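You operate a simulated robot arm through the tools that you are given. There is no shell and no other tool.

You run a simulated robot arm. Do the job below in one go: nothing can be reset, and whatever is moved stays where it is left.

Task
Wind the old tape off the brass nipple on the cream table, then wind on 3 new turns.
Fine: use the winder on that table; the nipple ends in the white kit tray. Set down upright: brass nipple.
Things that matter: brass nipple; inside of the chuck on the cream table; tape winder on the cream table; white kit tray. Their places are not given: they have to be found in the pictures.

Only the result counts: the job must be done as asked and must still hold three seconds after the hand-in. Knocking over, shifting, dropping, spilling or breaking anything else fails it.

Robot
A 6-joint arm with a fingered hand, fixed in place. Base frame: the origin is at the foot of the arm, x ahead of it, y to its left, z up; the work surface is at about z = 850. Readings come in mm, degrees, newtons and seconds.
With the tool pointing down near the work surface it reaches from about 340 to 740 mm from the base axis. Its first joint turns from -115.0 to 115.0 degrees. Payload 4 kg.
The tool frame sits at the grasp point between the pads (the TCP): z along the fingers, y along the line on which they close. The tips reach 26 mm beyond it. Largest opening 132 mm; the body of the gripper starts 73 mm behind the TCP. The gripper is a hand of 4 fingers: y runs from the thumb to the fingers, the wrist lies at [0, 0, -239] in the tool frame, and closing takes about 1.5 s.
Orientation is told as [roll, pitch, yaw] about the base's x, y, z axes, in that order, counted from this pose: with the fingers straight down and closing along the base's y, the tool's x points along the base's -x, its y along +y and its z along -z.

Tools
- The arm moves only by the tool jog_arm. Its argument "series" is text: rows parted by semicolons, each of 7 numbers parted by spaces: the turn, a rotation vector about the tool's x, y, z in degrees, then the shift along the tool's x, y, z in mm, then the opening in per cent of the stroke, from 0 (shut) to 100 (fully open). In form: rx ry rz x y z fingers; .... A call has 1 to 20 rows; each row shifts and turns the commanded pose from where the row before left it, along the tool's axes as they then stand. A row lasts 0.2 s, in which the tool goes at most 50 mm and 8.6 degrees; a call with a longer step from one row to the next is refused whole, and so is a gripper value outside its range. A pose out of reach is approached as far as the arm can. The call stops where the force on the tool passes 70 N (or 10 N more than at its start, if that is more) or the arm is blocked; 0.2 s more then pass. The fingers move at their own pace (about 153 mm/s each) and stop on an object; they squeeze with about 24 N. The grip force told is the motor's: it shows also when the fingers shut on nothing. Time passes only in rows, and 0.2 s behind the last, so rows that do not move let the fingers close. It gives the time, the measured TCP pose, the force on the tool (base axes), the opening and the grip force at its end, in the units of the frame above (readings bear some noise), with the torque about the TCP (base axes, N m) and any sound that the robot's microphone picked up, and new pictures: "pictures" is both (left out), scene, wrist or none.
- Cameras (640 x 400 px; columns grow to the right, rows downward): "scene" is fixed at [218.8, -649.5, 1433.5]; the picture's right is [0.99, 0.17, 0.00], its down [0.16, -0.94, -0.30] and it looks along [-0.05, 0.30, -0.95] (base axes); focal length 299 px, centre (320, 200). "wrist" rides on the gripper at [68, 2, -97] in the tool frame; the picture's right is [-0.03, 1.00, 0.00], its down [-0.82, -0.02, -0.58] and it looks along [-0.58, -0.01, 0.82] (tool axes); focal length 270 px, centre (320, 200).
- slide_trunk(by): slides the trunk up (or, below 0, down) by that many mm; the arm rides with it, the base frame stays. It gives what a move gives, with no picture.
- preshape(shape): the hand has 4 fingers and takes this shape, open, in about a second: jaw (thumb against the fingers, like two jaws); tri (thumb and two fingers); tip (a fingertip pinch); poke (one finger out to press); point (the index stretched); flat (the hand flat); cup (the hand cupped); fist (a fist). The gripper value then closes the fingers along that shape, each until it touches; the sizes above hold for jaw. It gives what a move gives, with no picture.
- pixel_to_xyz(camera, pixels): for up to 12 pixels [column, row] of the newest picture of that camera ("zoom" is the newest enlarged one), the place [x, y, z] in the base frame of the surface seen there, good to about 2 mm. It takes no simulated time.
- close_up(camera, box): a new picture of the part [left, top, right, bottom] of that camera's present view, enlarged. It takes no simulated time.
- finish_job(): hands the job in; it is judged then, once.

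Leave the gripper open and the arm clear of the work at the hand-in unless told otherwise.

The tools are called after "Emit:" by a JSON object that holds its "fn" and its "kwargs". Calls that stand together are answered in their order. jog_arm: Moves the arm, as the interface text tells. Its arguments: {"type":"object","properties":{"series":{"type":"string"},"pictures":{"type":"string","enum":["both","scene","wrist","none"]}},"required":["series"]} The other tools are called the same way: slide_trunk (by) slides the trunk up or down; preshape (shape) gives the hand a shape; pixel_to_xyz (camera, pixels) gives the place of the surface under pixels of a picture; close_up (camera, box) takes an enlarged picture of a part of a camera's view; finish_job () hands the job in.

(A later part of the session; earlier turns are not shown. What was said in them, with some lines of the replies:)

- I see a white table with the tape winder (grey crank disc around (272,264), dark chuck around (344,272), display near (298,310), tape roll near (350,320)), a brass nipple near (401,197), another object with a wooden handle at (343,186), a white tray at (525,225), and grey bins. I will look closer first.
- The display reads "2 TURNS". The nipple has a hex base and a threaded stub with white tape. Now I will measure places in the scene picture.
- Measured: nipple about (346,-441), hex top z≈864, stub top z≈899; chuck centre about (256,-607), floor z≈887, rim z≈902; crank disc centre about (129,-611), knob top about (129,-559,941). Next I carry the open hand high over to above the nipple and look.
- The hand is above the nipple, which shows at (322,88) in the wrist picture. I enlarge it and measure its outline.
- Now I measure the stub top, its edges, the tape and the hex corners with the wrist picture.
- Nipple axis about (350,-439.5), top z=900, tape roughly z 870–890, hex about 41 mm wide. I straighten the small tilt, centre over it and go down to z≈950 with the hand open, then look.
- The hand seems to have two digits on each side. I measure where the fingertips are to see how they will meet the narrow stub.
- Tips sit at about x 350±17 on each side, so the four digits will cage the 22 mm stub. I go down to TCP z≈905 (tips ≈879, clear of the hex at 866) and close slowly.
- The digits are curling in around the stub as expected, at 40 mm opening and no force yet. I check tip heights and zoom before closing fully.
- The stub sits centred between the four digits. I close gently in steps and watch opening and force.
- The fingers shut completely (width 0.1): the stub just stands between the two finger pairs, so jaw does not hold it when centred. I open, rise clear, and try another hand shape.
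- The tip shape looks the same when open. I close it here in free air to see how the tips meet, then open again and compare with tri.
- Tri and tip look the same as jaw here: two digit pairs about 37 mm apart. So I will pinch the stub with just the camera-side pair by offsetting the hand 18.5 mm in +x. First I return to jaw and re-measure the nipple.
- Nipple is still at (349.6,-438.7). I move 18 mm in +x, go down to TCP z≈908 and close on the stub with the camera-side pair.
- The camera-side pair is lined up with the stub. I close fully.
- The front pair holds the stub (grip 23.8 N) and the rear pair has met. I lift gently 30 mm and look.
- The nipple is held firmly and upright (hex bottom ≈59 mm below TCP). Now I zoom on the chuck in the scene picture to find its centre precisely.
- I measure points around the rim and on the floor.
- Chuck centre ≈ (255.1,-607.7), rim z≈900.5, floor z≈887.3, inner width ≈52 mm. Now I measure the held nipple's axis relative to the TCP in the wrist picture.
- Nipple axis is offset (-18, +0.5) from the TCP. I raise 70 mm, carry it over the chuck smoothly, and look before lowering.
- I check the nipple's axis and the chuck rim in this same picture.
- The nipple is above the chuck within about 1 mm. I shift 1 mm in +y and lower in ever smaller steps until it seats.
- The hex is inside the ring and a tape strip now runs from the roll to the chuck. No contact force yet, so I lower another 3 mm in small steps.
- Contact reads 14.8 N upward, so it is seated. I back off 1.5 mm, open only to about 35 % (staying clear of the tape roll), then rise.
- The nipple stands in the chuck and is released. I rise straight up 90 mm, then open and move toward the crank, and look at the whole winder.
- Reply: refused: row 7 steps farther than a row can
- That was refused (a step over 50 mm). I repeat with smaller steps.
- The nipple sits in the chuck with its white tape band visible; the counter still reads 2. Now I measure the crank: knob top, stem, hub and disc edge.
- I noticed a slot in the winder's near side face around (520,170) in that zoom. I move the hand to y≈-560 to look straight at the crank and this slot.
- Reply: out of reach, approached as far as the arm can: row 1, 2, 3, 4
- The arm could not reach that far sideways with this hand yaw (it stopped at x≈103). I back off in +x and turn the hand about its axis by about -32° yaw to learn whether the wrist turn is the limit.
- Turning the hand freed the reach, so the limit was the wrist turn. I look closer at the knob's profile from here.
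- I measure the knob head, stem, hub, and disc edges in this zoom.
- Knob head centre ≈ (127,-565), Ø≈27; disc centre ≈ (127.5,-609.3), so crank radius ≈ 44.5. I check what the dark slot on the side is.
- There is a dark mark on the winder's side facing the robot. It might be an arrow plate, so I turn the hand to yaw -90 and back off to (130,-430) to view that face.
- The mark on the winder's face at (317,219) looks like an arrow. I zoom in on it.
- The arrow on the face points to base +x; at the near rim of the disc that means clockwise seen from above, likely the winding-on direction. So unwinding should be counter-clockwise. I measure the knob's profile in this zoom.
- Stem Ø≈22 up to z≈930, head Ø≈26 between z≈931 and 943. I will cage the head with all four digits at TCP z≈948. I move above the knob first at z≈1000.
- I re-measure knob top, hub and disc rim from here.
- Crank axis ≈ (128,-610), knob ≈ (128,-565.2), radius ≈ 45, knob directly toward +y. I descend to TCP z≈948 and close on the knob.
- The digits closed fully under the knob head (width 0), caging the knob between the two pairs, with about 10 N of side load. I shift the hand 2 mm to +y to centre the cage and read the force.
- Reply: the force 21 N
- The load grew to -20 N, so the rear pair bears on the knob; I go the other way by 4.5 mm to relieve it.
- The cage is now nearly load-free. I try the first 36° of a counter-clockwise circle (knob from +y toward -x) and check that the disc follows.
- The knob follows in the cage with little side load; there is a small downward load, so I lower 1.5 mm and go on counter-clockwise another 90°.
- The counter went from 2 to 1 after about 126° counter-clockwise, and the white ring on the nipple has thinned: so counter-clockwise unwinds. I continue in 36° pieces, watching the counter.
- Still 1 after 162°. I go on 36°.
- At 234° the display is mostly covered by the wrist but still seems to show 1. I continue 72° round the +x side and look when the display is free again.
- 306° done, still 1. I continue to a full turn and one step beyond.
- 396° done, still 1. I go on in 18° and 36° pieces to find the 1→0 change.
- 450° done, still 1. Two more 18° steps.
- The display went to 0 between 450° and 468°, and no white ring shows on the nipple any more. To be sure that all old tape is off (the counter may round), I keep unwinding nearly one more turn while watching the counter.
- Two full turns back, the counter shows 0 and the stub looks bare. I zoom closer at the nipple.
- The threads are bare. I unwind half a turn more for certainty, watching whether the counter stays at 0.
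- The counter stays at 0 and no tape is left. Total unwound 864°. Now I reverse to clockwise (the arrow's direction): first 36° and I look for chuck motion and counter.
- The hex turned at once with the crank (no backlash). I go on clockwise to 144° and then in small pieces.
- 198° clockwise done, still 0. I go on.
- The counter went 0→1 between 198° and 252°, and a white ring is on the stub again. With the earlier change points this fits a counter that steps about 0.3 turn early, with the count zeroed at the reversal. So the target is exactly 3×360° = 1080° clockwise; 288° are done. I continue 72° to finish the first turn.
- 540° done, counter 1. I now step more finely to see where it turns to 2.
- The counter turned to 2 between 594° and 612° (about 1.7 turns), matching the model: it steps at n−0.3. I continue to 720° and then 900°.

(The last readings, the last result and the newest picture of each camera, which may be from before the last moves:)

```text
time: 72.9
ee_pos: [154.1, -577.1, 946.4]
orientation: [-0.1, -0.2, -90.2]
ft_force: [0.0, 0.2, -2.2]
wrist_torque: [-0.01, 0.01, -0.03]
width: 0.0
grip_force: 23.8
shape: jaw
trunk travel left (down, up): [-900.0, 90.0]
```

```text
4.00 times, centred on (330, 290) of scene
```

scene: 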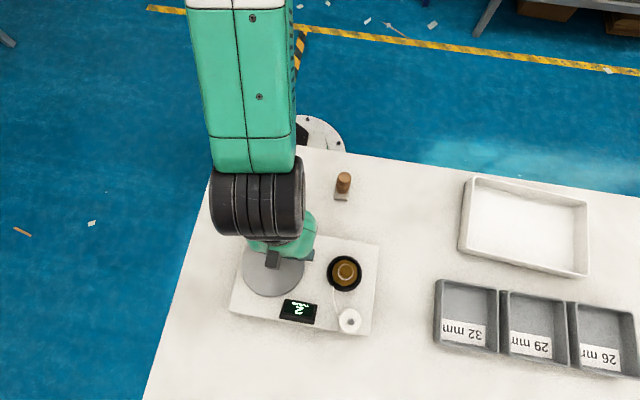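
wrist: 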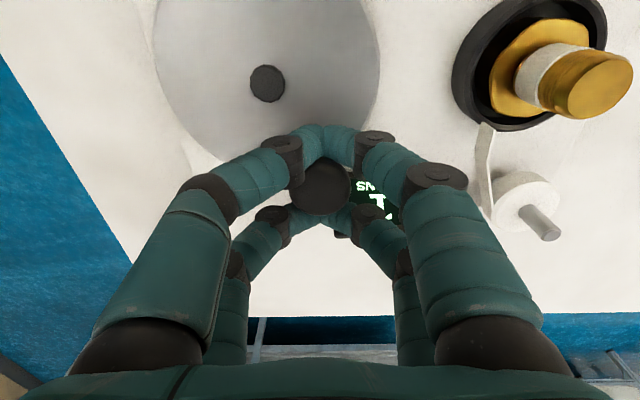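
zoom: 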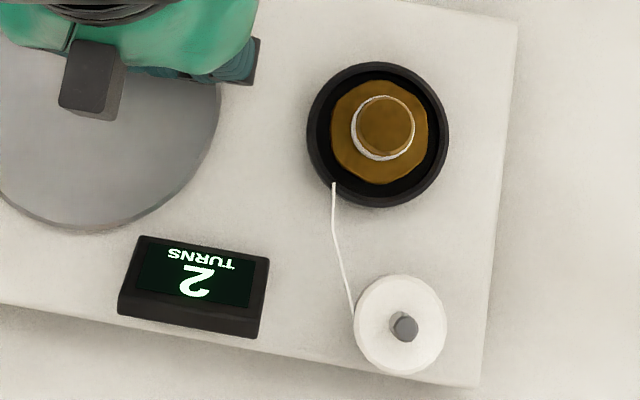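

At 900° the counter reads 2. I step on: 45/27/9/351 (to 972°), look, then finish to 1080°.

Emit:
{"fn": "jog_arm", "kwargs": {"series": "0 0 0 -9.96 9.96 0 0;0 0 0 -12.55 6.39 0 0;0 0 0 -13.91 2.2 0 0;0 0 0 -13.91 -2.2 0 0;0 0 0 0 0 0 0", "pictures": "scene"}}

Emit:
{"fn": "close_up", "kwargs": {"camera": "scene", "box": [270, 240, 390, 340]}}

Emit:
{"fn": "jog_arm", "kwargs": {"series": "0 0 0 -12.55 -6.39 0 0;0 0 0 -9.96 -9.96 0 0;0 0 0 -6.39 -12.55 0 0;0 0 0 -2.2 -13.91 0 0;0 0 0 2.2 -13.91 0 0;0 0 0 6.39 -12.55 0 0;0 0 0 0 0 0 0", "pictures": "scene"}}

Emit:
{"fn": "close_up", "kwargs": {"camera": "scene", "box": [270, 240, 390, 340]}}

```text
time: 74.1
ee_pos: [170.4, -628.6, 946.3]
orientation: [-0.2, -0.1, -90.1]
ft_force: [-1.1, 0.4, -0.5]
wrist_torque: [0.0, 0.03, -0.01]
width: 0.0
grip_force: 24.4
shape: jaw
trunk travel left (down, up): [-900.0, 90.0]
```

scene: 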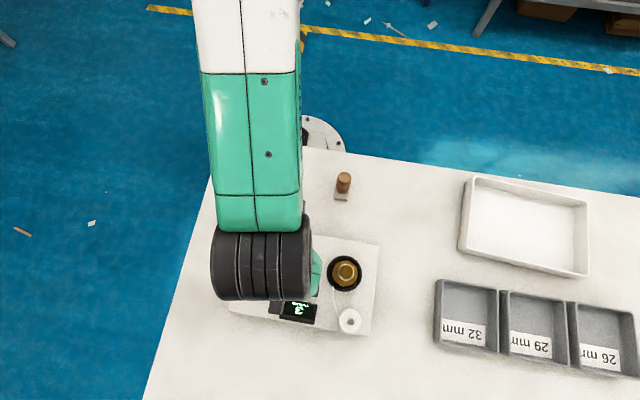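

```text
4.00 times, centred on (330, 290) of scene
```

zoom: 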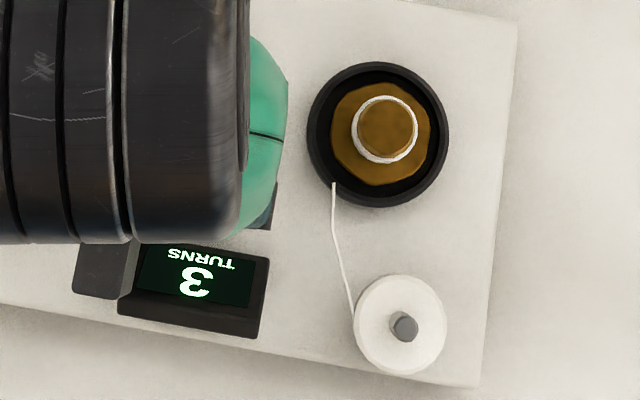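

```text
time: 75.7
ee_pos: [101.7, -650.2, 946.4]
orientation: [-0.1, -0.1, -90.1]
ft_force: [2.2, 2.5, -3.3]
wrist_torque: [0.05, -0.01, 0.01]
width: 0.1
grip_force: 24.1
shape: jaw
trunk travel left (down, up): [-900.0, 90.0]
```

scene: 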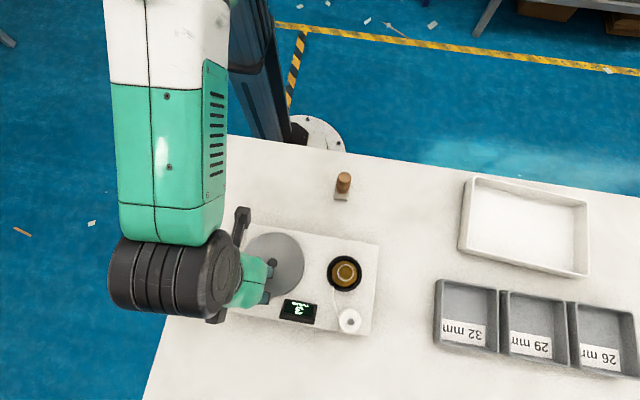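

```text
4.00 times, centred on (330, 290) of scene
```

zoom: 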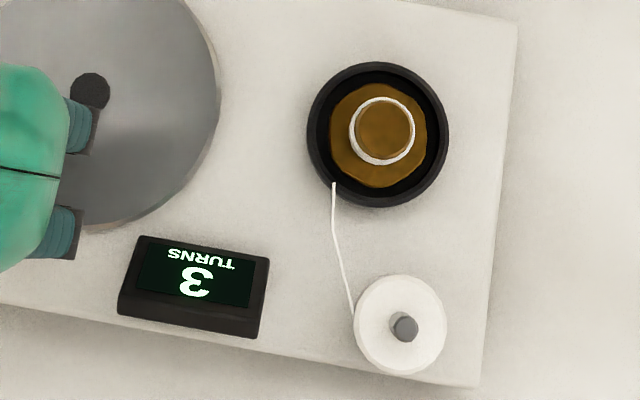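

The counter reads 3 after exactly three turns, with a thick white ring on the stub. I open the hand to 40 %, then rise straight up off the knob.

Emit:
{"fn": "jog_arm", "kwargs": {"series": "0 0 0 0 0 0 10;0 0 0 0 0 0 20;0 0 0 0 0 0 30;0 0 0 0 0 0 40;0 0 0 0 0 0 40;0 0 0 0 0 0 40;0 0 0 0 0 -10 40;0 0 0 0 0 -20 40;0 0 0 0 0 -30 40;0 0 0 0 0 -30 40;0 0 0 0 0 0 40"}}

Emit:
{"fn": "close_up", "kwargs": {"camera": "scene", "box": [220, 210, 390, 340]}}

```text
time: 78.1
ee_pos: [101.0, -649.1, 1036.1]
orientation: [-0.1, -0.2, -90.0]
ft_force: [-0.7, -0.7, -0.2]
wrist_torque: [-0.01, -0.03, -0.03]
width: 52.7
grip_force: 0.1
shape: jaw
trunk travel left (down, up): [-900.0, 90.0]
```

scene: 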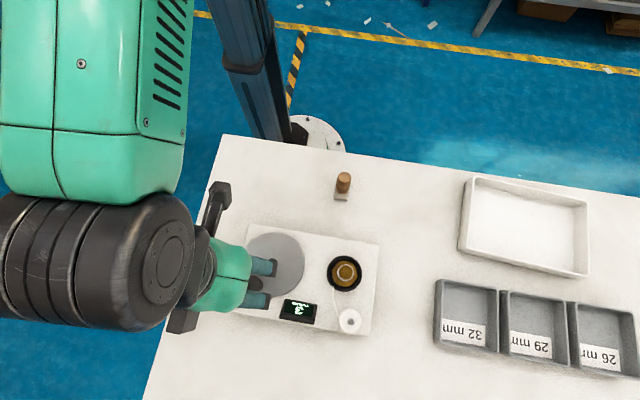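
wrist: 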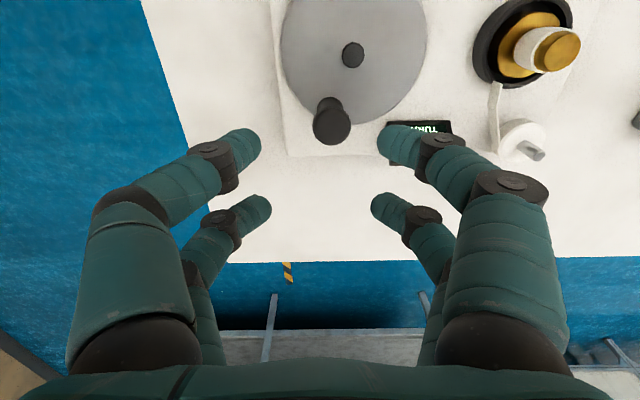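

```text
3.08 times, centred on (305, 275) of scene
```

zoom: 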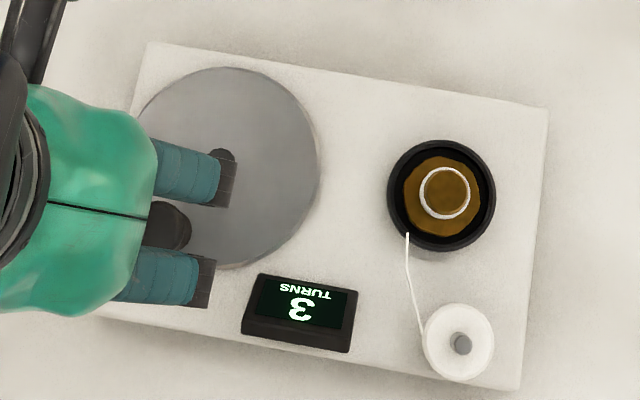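

The knob is released cleanly; counter 3, ring intact. I zoom on the nipple in the wrist picture to see how much bare stub is above the tape.

Emit:
{"fn": "close_up", "kwargs": {"camera": "wrist", "box": [460, 0, 600, 100]}}

```text
4.00 times, centred on (530, 50) of wrist
```

zoom: 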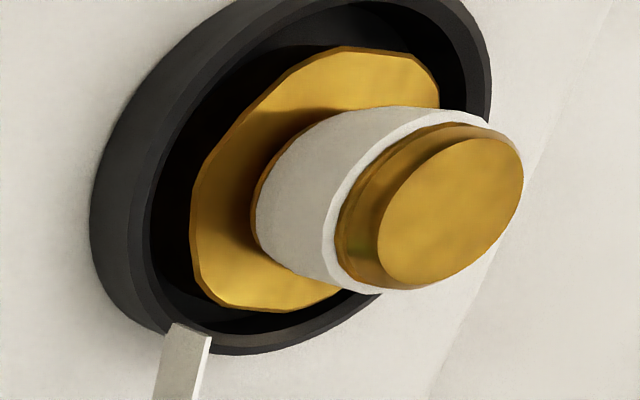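

I measure the tape's upper edge and the stub top.

Emit:
{"fn": "pixel_to_xyz", "kwargs": {"camera": "zoom", "pixels": [[325, 240], [335, 255], [350, 220], [365, 240], [385, 240], [450, 200], [260, 215], [295, 200], [330, 200], [225, 240]]}}

```text
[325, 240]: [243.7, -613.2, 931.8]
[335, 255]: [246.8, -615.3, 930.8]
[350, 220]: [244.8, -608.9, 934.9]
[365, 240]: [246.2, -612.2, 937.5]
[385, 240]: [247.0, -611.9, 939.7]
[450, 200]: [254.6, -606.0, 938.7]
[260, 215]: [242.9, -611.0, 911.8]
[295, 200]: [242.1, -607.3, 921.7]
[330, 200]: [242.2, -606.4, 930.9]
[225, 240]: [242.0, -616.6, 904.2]
```

The tape band runs from about z 910 to 931 with the bare end above. I carry the hand back over the chuck, turning it to yaw 0 so that the camera-side pair can pinch the stub as before.

Emit:
{"fn": "jog_arm", "kwargs": {"series": "0 0 0 8.3 34.4 0 40;0 0 0 8.3 34.4 0 40;0 0 0 8.3 34.4 0 40;0 0 0 8.3 34.4 0 40;0 0 0 8.3 34.4 0 40;0 0 -8.5 0 0 0 40;0 0 -8.5 0 0 0 40;0 0 -8.5 0 0 0 40;0 0 -8.5 0 0 0 40;0 0 -8.5 0 0 0 40;0 0 -8.5 0 0 0 40;0 0 -8.5 0 0 0 40;0 0 -8.5 0 0 0 40;0 0 -8.5 0 0 0 40;0 0 -8.5 0 0 0 40;0 0 -5 0 0 0 40;0 0 0 0 0 0 40"}}

Emit:
{"fn": "close_up", "kwargs": {"camera": "wrist", "box": [270, 40, 370, 140]}}

```text
time: 81.7
ee_pos: [273.6, -607.7, 1035.9]
orientation: [-0.1, 0.1, 0.0]
ft_force: [-0.4, 0.0, 0.4]
wrist_torque: [0.02, 0.0, 0.01]
width: 52.5
grip_force: 0.1
shape: jaw
trunk travel left (down, up): [-900.0, 90.0]
```

scene: 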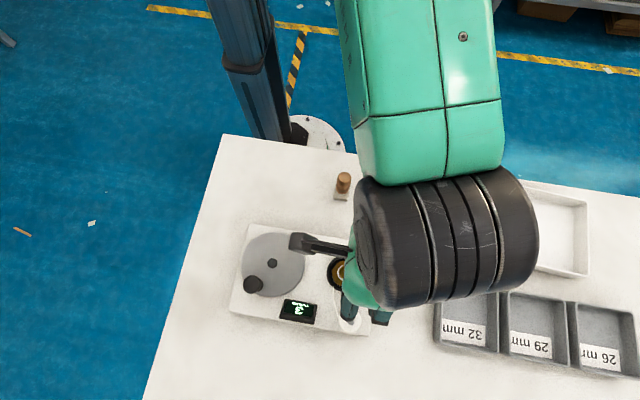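
wrist: 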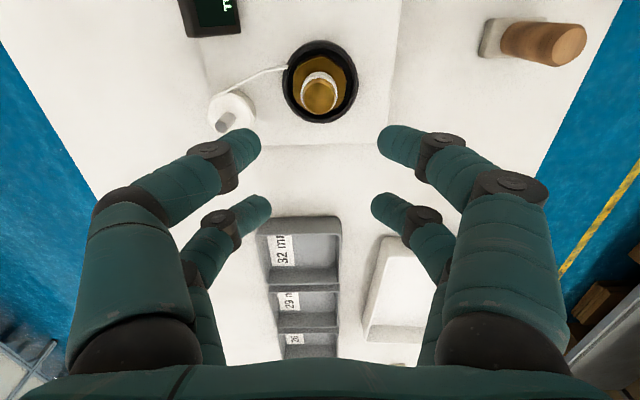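

```text
4.00 times, centred on (320, 90) of wrist
```

zoom: 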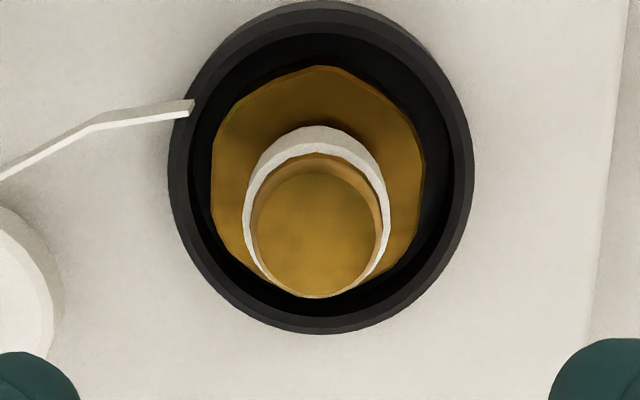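

I measure the stub top from here.

Emit:
{"fn": "pixel_to_xyz", "kwargs": {"camera": "zoom", "pixels": [[317, 232], [262, 232], [372, 232], [317, 178], [317, 288], [317, 142], [317, 130], [246, 220], [389, 220]]}}

```text
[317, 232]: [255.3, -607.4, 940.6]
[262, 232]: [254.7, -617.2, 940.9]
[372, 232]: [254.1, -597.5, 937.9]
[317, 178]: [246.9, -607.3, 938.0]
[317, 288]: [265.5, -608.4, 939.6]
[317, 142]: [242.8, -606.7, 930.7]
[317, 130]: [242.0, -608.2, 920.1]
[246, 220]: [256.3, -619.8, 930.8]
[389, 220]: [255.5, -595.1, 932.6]
```

The nipple axis is at (255.6,-607.6), right where the camera-side pair will close. I descend 89 mm and close on the stub.

Emit:
{"fn": "jog_arm", "kwargs": {"series": "0 0 0 0 0 30 40;0 0 0 0 0 30 38;0 0 0 0 0 20 36;0 0 0 0 0 8.5 35;0 0 0 0 0 0 30;0 0 0 0 0 0 24;0 0 0 0 0 0 18;0 0 0 0 0 0 12;0 0 0 0 0 0 6;0 0 0 0 0 0 0;0 0 0 0 0 0 0;0 0 0 0 0 0 0"}}

Emit:
{"fn": "close_up", "kwargs": {"camera": "wrist", "box": [240, 50, 400, 190]}}

```text
time: 84.3
ee_pos: [273.9, -608.8, 946.3]
orientation: [-0.2, 0.1, 0.0]
ft_force: [-0.5, 0.4, 0.0]
wrist_torque: [0.0, -0.03, 0.0]
width: 6.9
grip_force: 24.1
shape: jaw
trunk travel left (down, up): [-900.0, 90.0]
```

scene: 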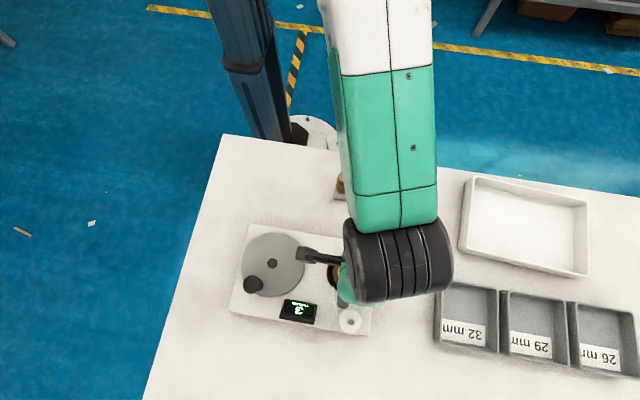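
wrist: 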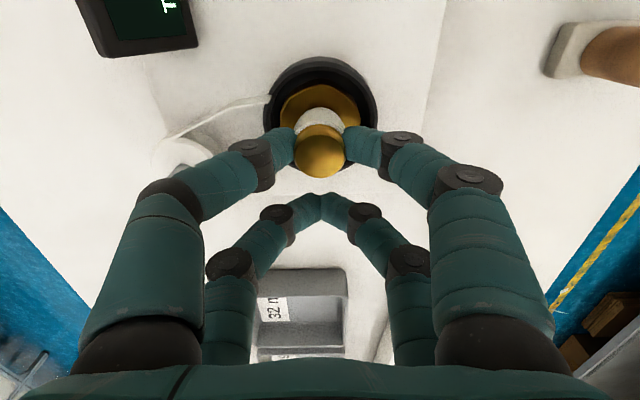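

```text
2.86 times, centred on (320, 120) of wrist
```

zoom: 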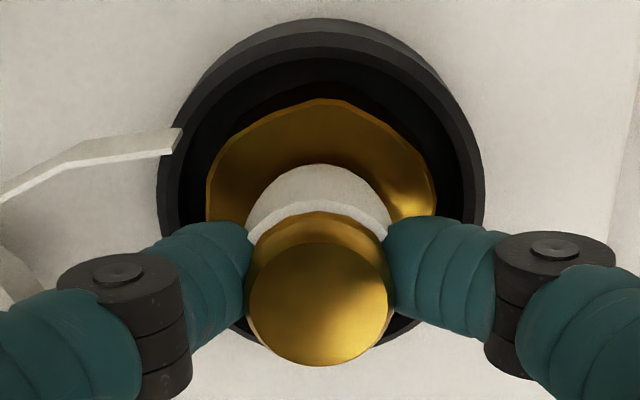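

It is held (same 6.9 mm reading as the first time). I lift slowly straight up out of the chuck and look.

Emit:
{"fn": "jog_arm", "kwargs": {"series": "0 0 0 0 0 -3 0;0 0 0 0 0 -5 0;0 0 0 0 0 -8 0;0 0 0 0 0 -12 0;0 0 0 0 0 -20 0;0 0 0 0 0 -20 0;0 0 0 0 0 -20 0;0 0 0 0 0 0 0"}}

Emit:
{"fn": "close_up", "kwargs": {"camera": "wrist", "box": [240, 50, 400, 190]}}

Emit:
{"fn": "close_up", "kwargs": {"camera": "scene", "box": [220, 210, 390, 340]}}

```text
time: 86.1
ee_pos: [274.6, -609.7, 1036.7]
orientation: [-0.1, 0.1, -0.1]
ft_force: [0.9, 0.2, -1.4]
wrist_torque: [-0.03, -0.03, -0.04]
width: 7.0
grip_force: 23.7
shape: jaw
trunk travel left (down, up): [-900.0, 90.0]
```

scene: 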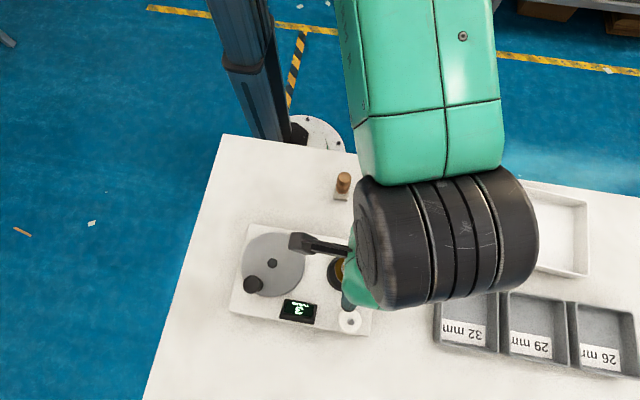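
wrist: 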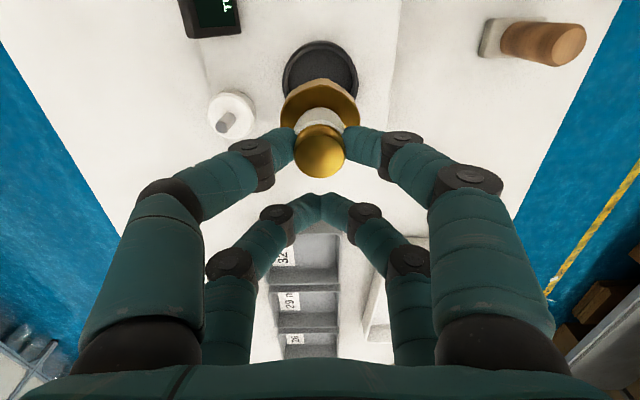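

```text
2.86 times, centred on (320, 120) of wrist
```

zoom: 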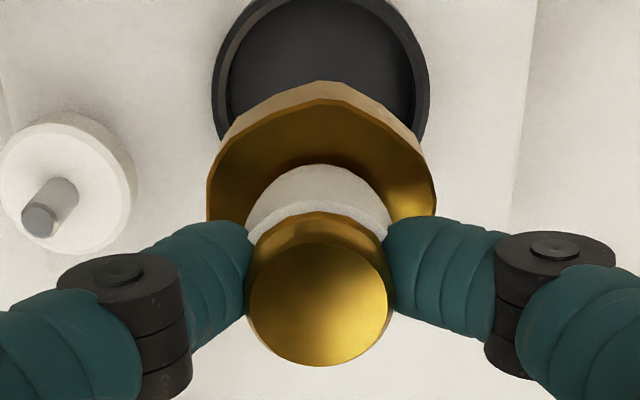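

```text
3.08 times, centred on (305, 275) of scene
```

zoom: 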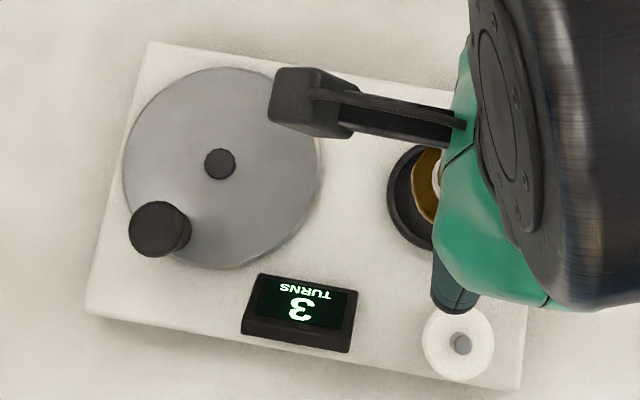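

The nipple hangs upright with the new tape, and the strand has detached. I carry it at this height to above the white tray, aiming for the nipple at about (530,-450).

Emit:
{"fn": "jog_arm", "kwargs": {"series": "0 0 0 -10.96 6.34 0 0;0 0 0 -21.92 12.68 0 0;0 0 0 -30.14 17.44 0 0;0 0 0 -30.14 17.44 0 0;0 0 0 -30.14 17.44 0 0;0 0 0 -30.14 17.44 0 0;0 0 0 -30.14 17.44 0 0;0 0 0 -30.14 17.44 0 0;0 0 0 -30.14 17.44 0 0;0 0 0 -19.18 11.1 0 0;0 0 0 -10.96 6.34 0 0;0 0 0 0 0 0 0"}}

Emit:
{"fn": "close_up", "kwargs": {"camera": "wrist", "box": [200, 0, 440, 200]}}

```text
time: 88.7
ee_pos: [547.1, -451.1, 1034.6]
orientation: [-0.1, 0.2, -0.1]
ft_force: [-0.9, -0.3, -1.2]
wrist_torque: [0.01, -0.02, -0.01]
width: 7.0
grip_force: 24.1
shape: jaw
trunk travel left (down, up): [-900.0, 90.0]
```

scene: 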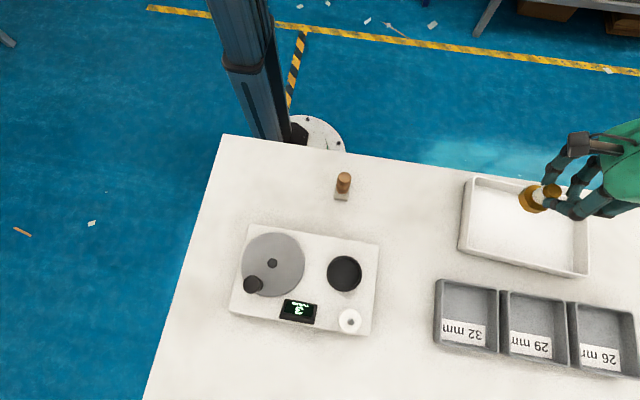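
wrist: 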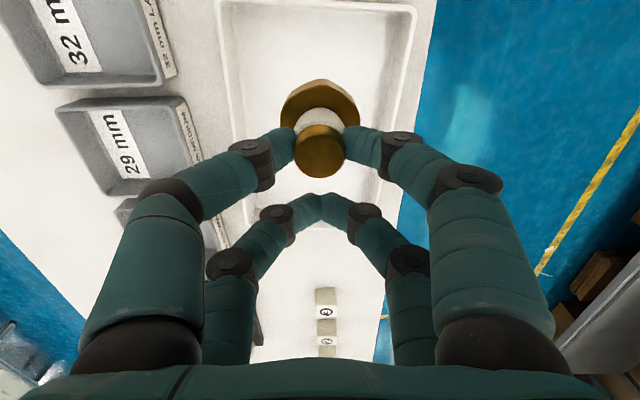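

```text
2.00 times, centred on (320, 100) of wrist
```

zoom: 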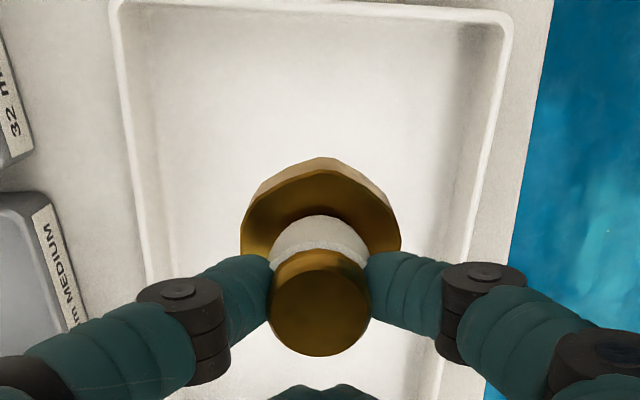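

The nipple is above the tray. I check tray floor and wall heights near the spot.

Emit:
{"fn": "pixel_to_xyz", "kwargs": {"camera": "scene", "pixels": [[500, 210], [510, 230], [490, 225], [530, 240], [550, 250], [470, 190], [466, 215], [520, 262], [500, 182], [560, 272]]}}

Emit:
{"fn": "pixel_to_xyz", "kwargs": {"camera": "zoom", "pixels": [[320, 310], [300, 120], [230, 180], [420, 150], [126, 150], [490, 150], [320, 10], [320, 240]]}}

```text
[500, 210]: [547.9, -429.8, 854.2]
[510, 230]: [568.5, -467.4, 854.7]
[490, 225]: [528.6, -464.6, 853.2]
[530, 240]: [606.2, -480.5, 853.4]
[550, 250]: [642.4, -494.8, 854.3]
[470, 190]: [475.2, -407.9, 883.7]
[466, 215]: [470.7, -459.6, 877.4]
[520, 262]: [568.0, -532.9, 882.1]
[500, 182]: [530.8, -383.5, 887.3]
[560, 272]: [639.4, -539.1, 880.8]
```

```text
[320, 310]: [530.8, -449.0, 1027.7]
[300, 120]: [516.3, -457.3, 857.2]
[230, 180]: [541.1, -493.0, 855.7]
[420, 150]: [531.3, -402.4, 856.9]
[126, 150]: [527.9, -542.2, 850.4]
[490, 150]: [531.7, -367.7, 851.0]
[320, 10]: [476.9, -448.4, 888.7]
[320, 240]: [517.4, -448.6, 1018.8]
```

Floor z≈854.5, walls ≈888. The nipple's base is about 123 mm above the floor. I lower 118 mm, ending slowly.

Emit:
{"fn": "jog_arm", "kwargs": {"series": "0 0 0 0 0 15 0;0 0 0 0 0 25 0;0 0 0 0 0 25 0;0 0 0 0 0 25 0;0 0 0 0 0 15 0;0 0 0 0 0 8 0;0 0 0 0 0 4 0;0 0 0 0 0 1.5 0;0 0 0 0 0 0 0"}}

```text
time: 90.7
ee_pos: [548.2, -450.5, 916.5]
orientation: [-0.1, 0.2, -0.1]
ft_force: [0.7, 0.6, -0.6]
wrist_torque: [0.0, -0.03, -0.03]
width: 6.7
grip_force: 24.1
shape: jaw
trunk travel left (down, up): [-900.0, 90.0]
```

scene: 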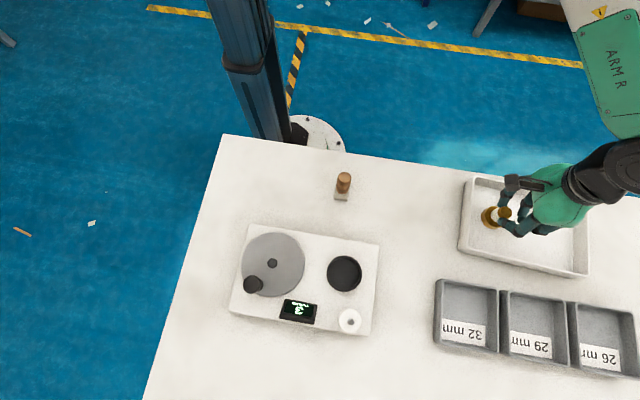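
wrist: 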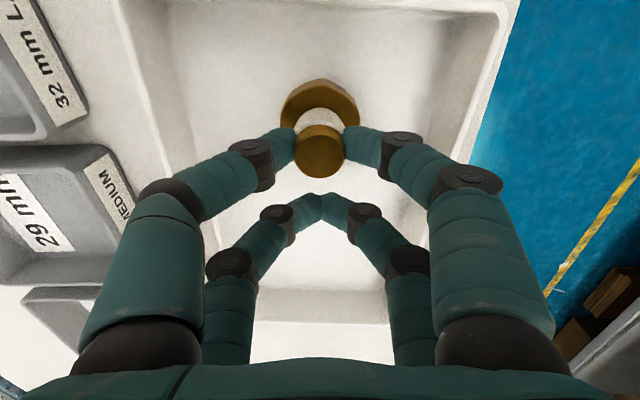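

No contact yet. I lower by 1 mm steps and read the force.

Emit:
{"fn": "jog_arm", "kwargs": {"series": "0 0 0 0 0 1 0;0 0 0 0 0 1 0;0 0 0 0 0 0 0", "pictures": "none"}}

Emit:
{"fn": "jog_arm", "kwargs": {"series": "0 0 0 0 0 1 0;0 0 0 0 0 0 0", "pictures": "none"}}

```text
time: 91.5
ee_pos: [547.8, -450.5, 914.5]
orientation: [0.0, 0.1, -0.1]
ft_force: [0.3, 0.1, -1.0]
wrist_torque: [-0.02, -0.06, -0.01]
width: 6.7
grip_force: 24.0
shape: jaw
trunk travel left (down, up): [-900.0, 90.0]
```

```text
time: 92.1
ee_pos: [547.1, -450.3, 914.0]
orientation: [-0.1, 0.1, -0.2]
ft_force: [-0.8, -0.2, 0.3]
wrist_torque: [-0.01, 0.03, 0.02]
width: 6.9
grip_force: 23.9
shape: jaw
trunk travel left (down, up): [-900.0, 90.0]
```

Still free of contact. I continue by 0.7 mm steps.

Emit:
{"fn": "jog_arm", "kwargs": {"series": "0 0 0 0 0 0.8 0;0 0 0 0 0 0 0", "pictures": "none"}}

Emit:
{"fn": "jog_arm", "kwargs": {"series": "0 0 0 0 0 0.8 0;0 0 0 0 0 0 0", "pictures": "none"}}

```text
time: 92.7
ee_pos: [547.3, -450.9, 913.1]
orientation: [-0.1, 0.0, -0.1]
ft_force: [-0.4, -0.2, 2.5]
wrist_torque: [-0.01, 0.06, 0.01]
width: 7.0
grip_force: 23.6
shape: jaw
trunk travel left (down, up): [-900.0, 90.0]
```

```text
time: 93.3
ee_pos: [548.3, -450.6, 912.8]
orientation: [-0.2, 0.0, 0.0]
ft_force: [0.8, -0.5, 8.0]
wrist_torque: [-0.01, 0.14, 0.04]
width: 7.1
grip_force: 23.7
shape: jaw
trunk travel left (down, up): [-900.0, 90.0]
```

Contact: 8 N. The nipple stands on the tray floor. I ease up 0.7 mm and open slowly to 45 %.

Emit:
{"fn": "jog_arm", "kwargs": {"series": "0 0 0 0 0 -0.7 0;0 0 0 0 0 0 0;0 0 0 0 0 0 6;0 0 0 0 0 0 10;0 0 0 0 0 0 16;0 0 0 0 0 0 24;0 0 0 0 0 0 32;0 0 0 0 0 0 40;0 0 0 0 0 0 45;0 0 0 0 0 0 45"}}

Emit:
{"fn": "close_up", "kwargs": {"camera": "wrist", "box": [220, 50, 420, 200]}}

```text
time: 95.5
ee_pos: [547.2, -450.3, 913.2]
orientation: [-0.1, 0.1, -0.1]
ft_force: [0.6, -0.5, -0.4]
wrist_torque: [0.02, -0.03, 0.02]
width: 59.2
grip_force: 0.0
shape: jaw
trunk travel left (down, up): [-900.0, 90.0]
```

scene: 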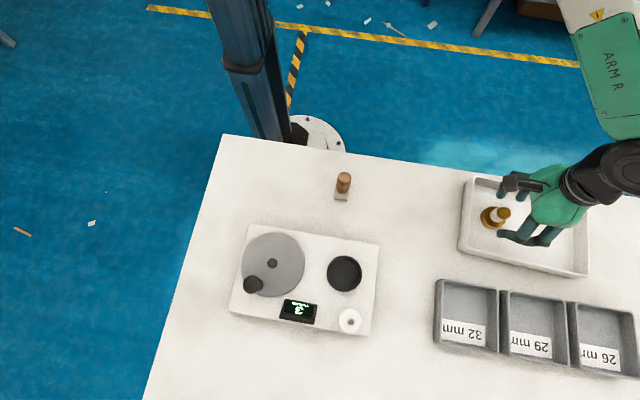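
wrist: 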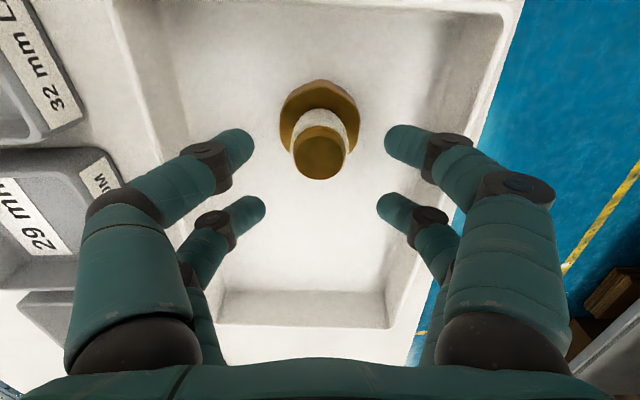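

```text
2.67 times, centred on (320, 125) of wrist
```

zoom: 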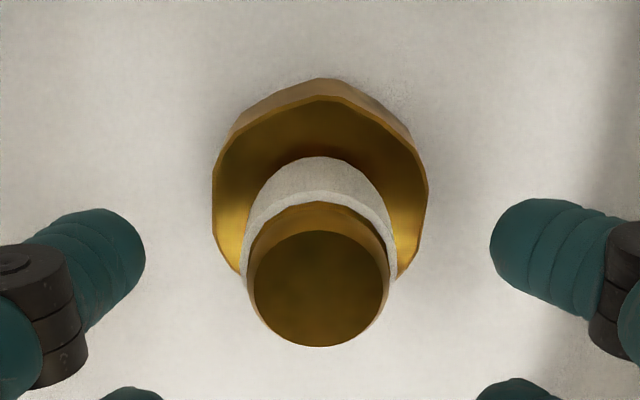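

The nipple stands upright in the tray, released. I rise straight up 150 mm with the hand opening fully once clear, and check the scene.

Emit:
{"fn": "jog_arm", "kwargs": {"series": "0 0 0 0 0 -15 45;0 0 0 0 0 -30 45;0 0 0 0 0 -35 45;0 0 0 0 0 -35 60;0 0 0 0 0 -35 80;0 0 0 20 0 0 100;0 0 0 40 0 0 100;0 0 0 40 0 0 100;0 0 0 40 0 0 100;0 0 0 0 0 0 100"}}

Emit:
{"fn": "close_up", "kwargs": {"camera": "scene", "box": [450, 165, 600, 285]}}

Emit:
{"fn": "close_up", "kwargs": {"camera": "scene", "box": [220, 160, 400, 340]}}

```text
time: 97.7
ee_pos: [406.3, -449.5, 1062.6]
orientation: [-0.1, 0.1, 0.0]
ft_force: [0.0, 0.2, -0.9]
wrist_torque: [-0.01, -0.01, 0.02]
width: 131.9
grip_force: 0.1
shape: jaw
trunk travel left (down, up): [-900.0, 90.0]
```

scene: 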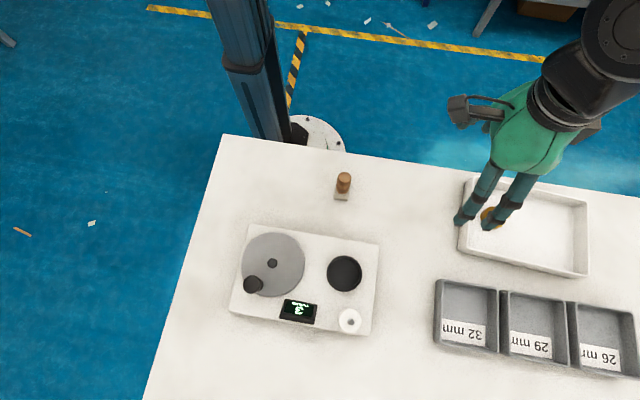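
wrist: 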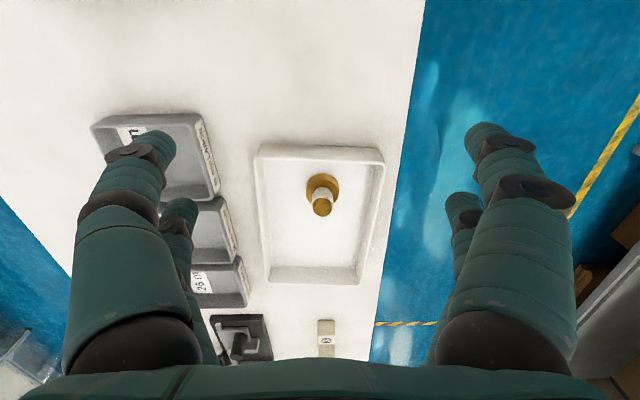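

```text
3.33 times, centred on (525, 225) of scene
```

zoom: 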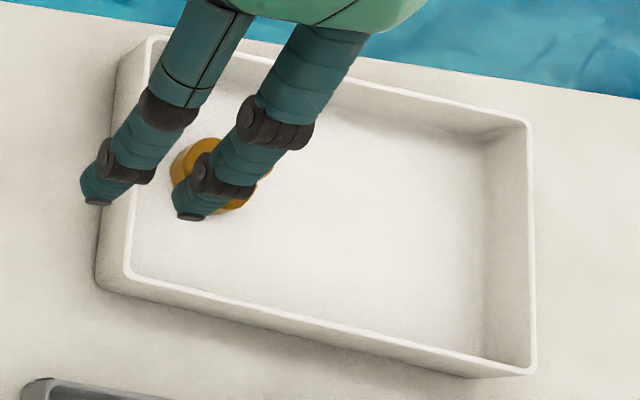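

```text
2.22 times, centred on (310, 250) of scene
```

zoom: 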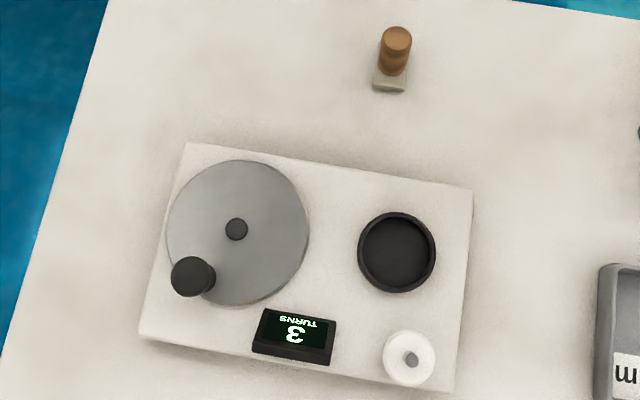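

The winder shows 3, other items stand where they were. One last close look at the nipple in the tray.

Emit:
{"fn": "close_up", "kwargs": {"camera": "wrist", "box": [280, 150, 370, 240]}}

Emit:
{"fn": "jog_arm", "kwargs": {"series": "0 0 0 30 0 -10 100;0 0 0 40 0 -10 100;0 0 0 40 0 0 100;0 0 0 0 0 0 100;0 0 0 0 0 0 100"}}

Emit:
{"fn": "close_up", "kwargs": {"camera": "scene", "box": [450, 165, 600, 285]}}

```text
4.44 times, centred on (325, 195) of wrist
```

zoom: 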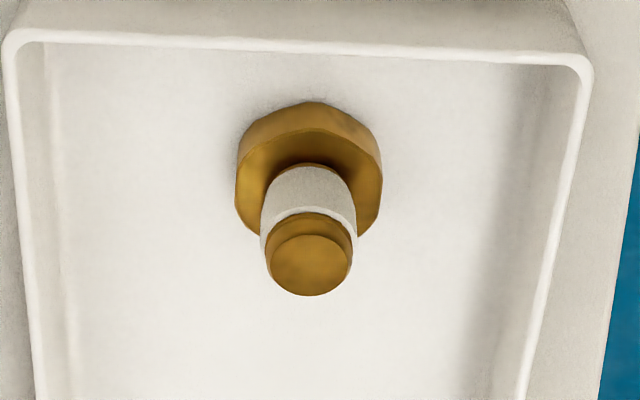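

```text
time: 98.9
ee_pos: [296.1, -450.0, 1083.1]
orientation: [-0.1, 0.1, -0.2]
ft_force: [0.4, -0.5, -0.8]
wrist_torque: [-0.02, 0.0, 0.01]
width: 131.8
grip_force: 0.0
shape: jaw
trunk travel left (down, up): [-900.0, 90.0]
```

scene: 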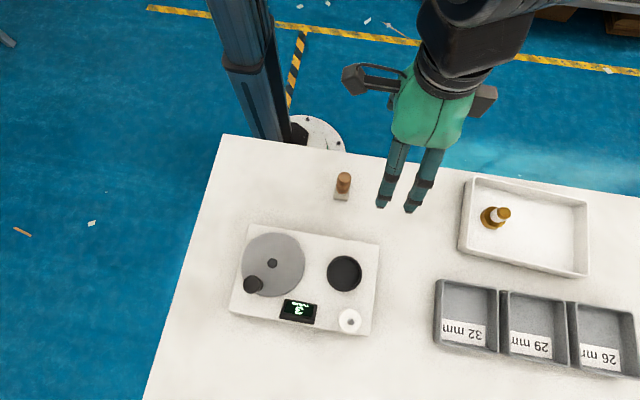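
wrist: 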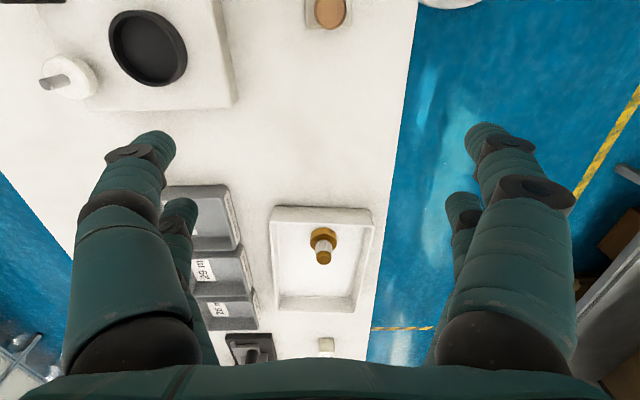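

```text
3.33 times, centred on (525, 225) of scene
```

zoom: 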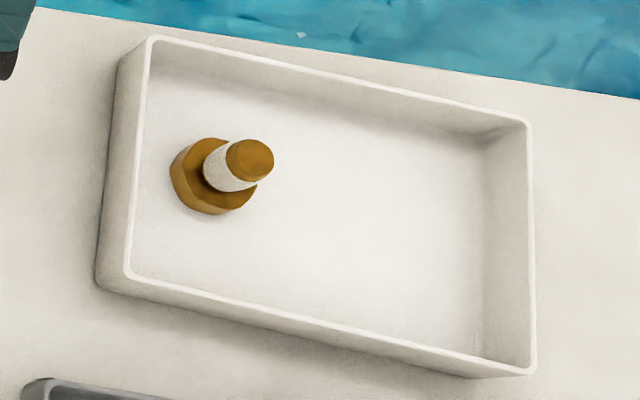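

The nipple stands upright in the white tray with its new tape, the counter shows 3, nothing else has moved, and the hand is open and clear. I hand the job in.

Emit:
{"fn": "finish_job", "kwargs": {}}

```text
The job is handed in.
```

The brass nipple now carries 3 new turns of tape and stands upright in the white kit tray; the job is handed in.

- **Old tape:** I cranked counter-clockwise until the counter read 0 and the threads were bare. I then went on past that, 864° in all, to be sure nothing was left.
- **New tape:** I cranked clockwise, the way the arrow on the winder points, for three full turns (1080°). The counter ended on 3 and the stub shows a full white band.
- **Tray:** I set the nipple on the tray floor at about (530, -450) and let go only after feeling contact. It stayed upright when the hand lifted away.
- **Gripping the tape:** There was too little bare stub to hold, so the fingertips pressed on the upper part of the new tape while carrying it. The last pictures show the band intact.

In the last pictures the other items are where they were at the start, apart from the crank knob, which I left in a new position. The hand is open and clear of the work.
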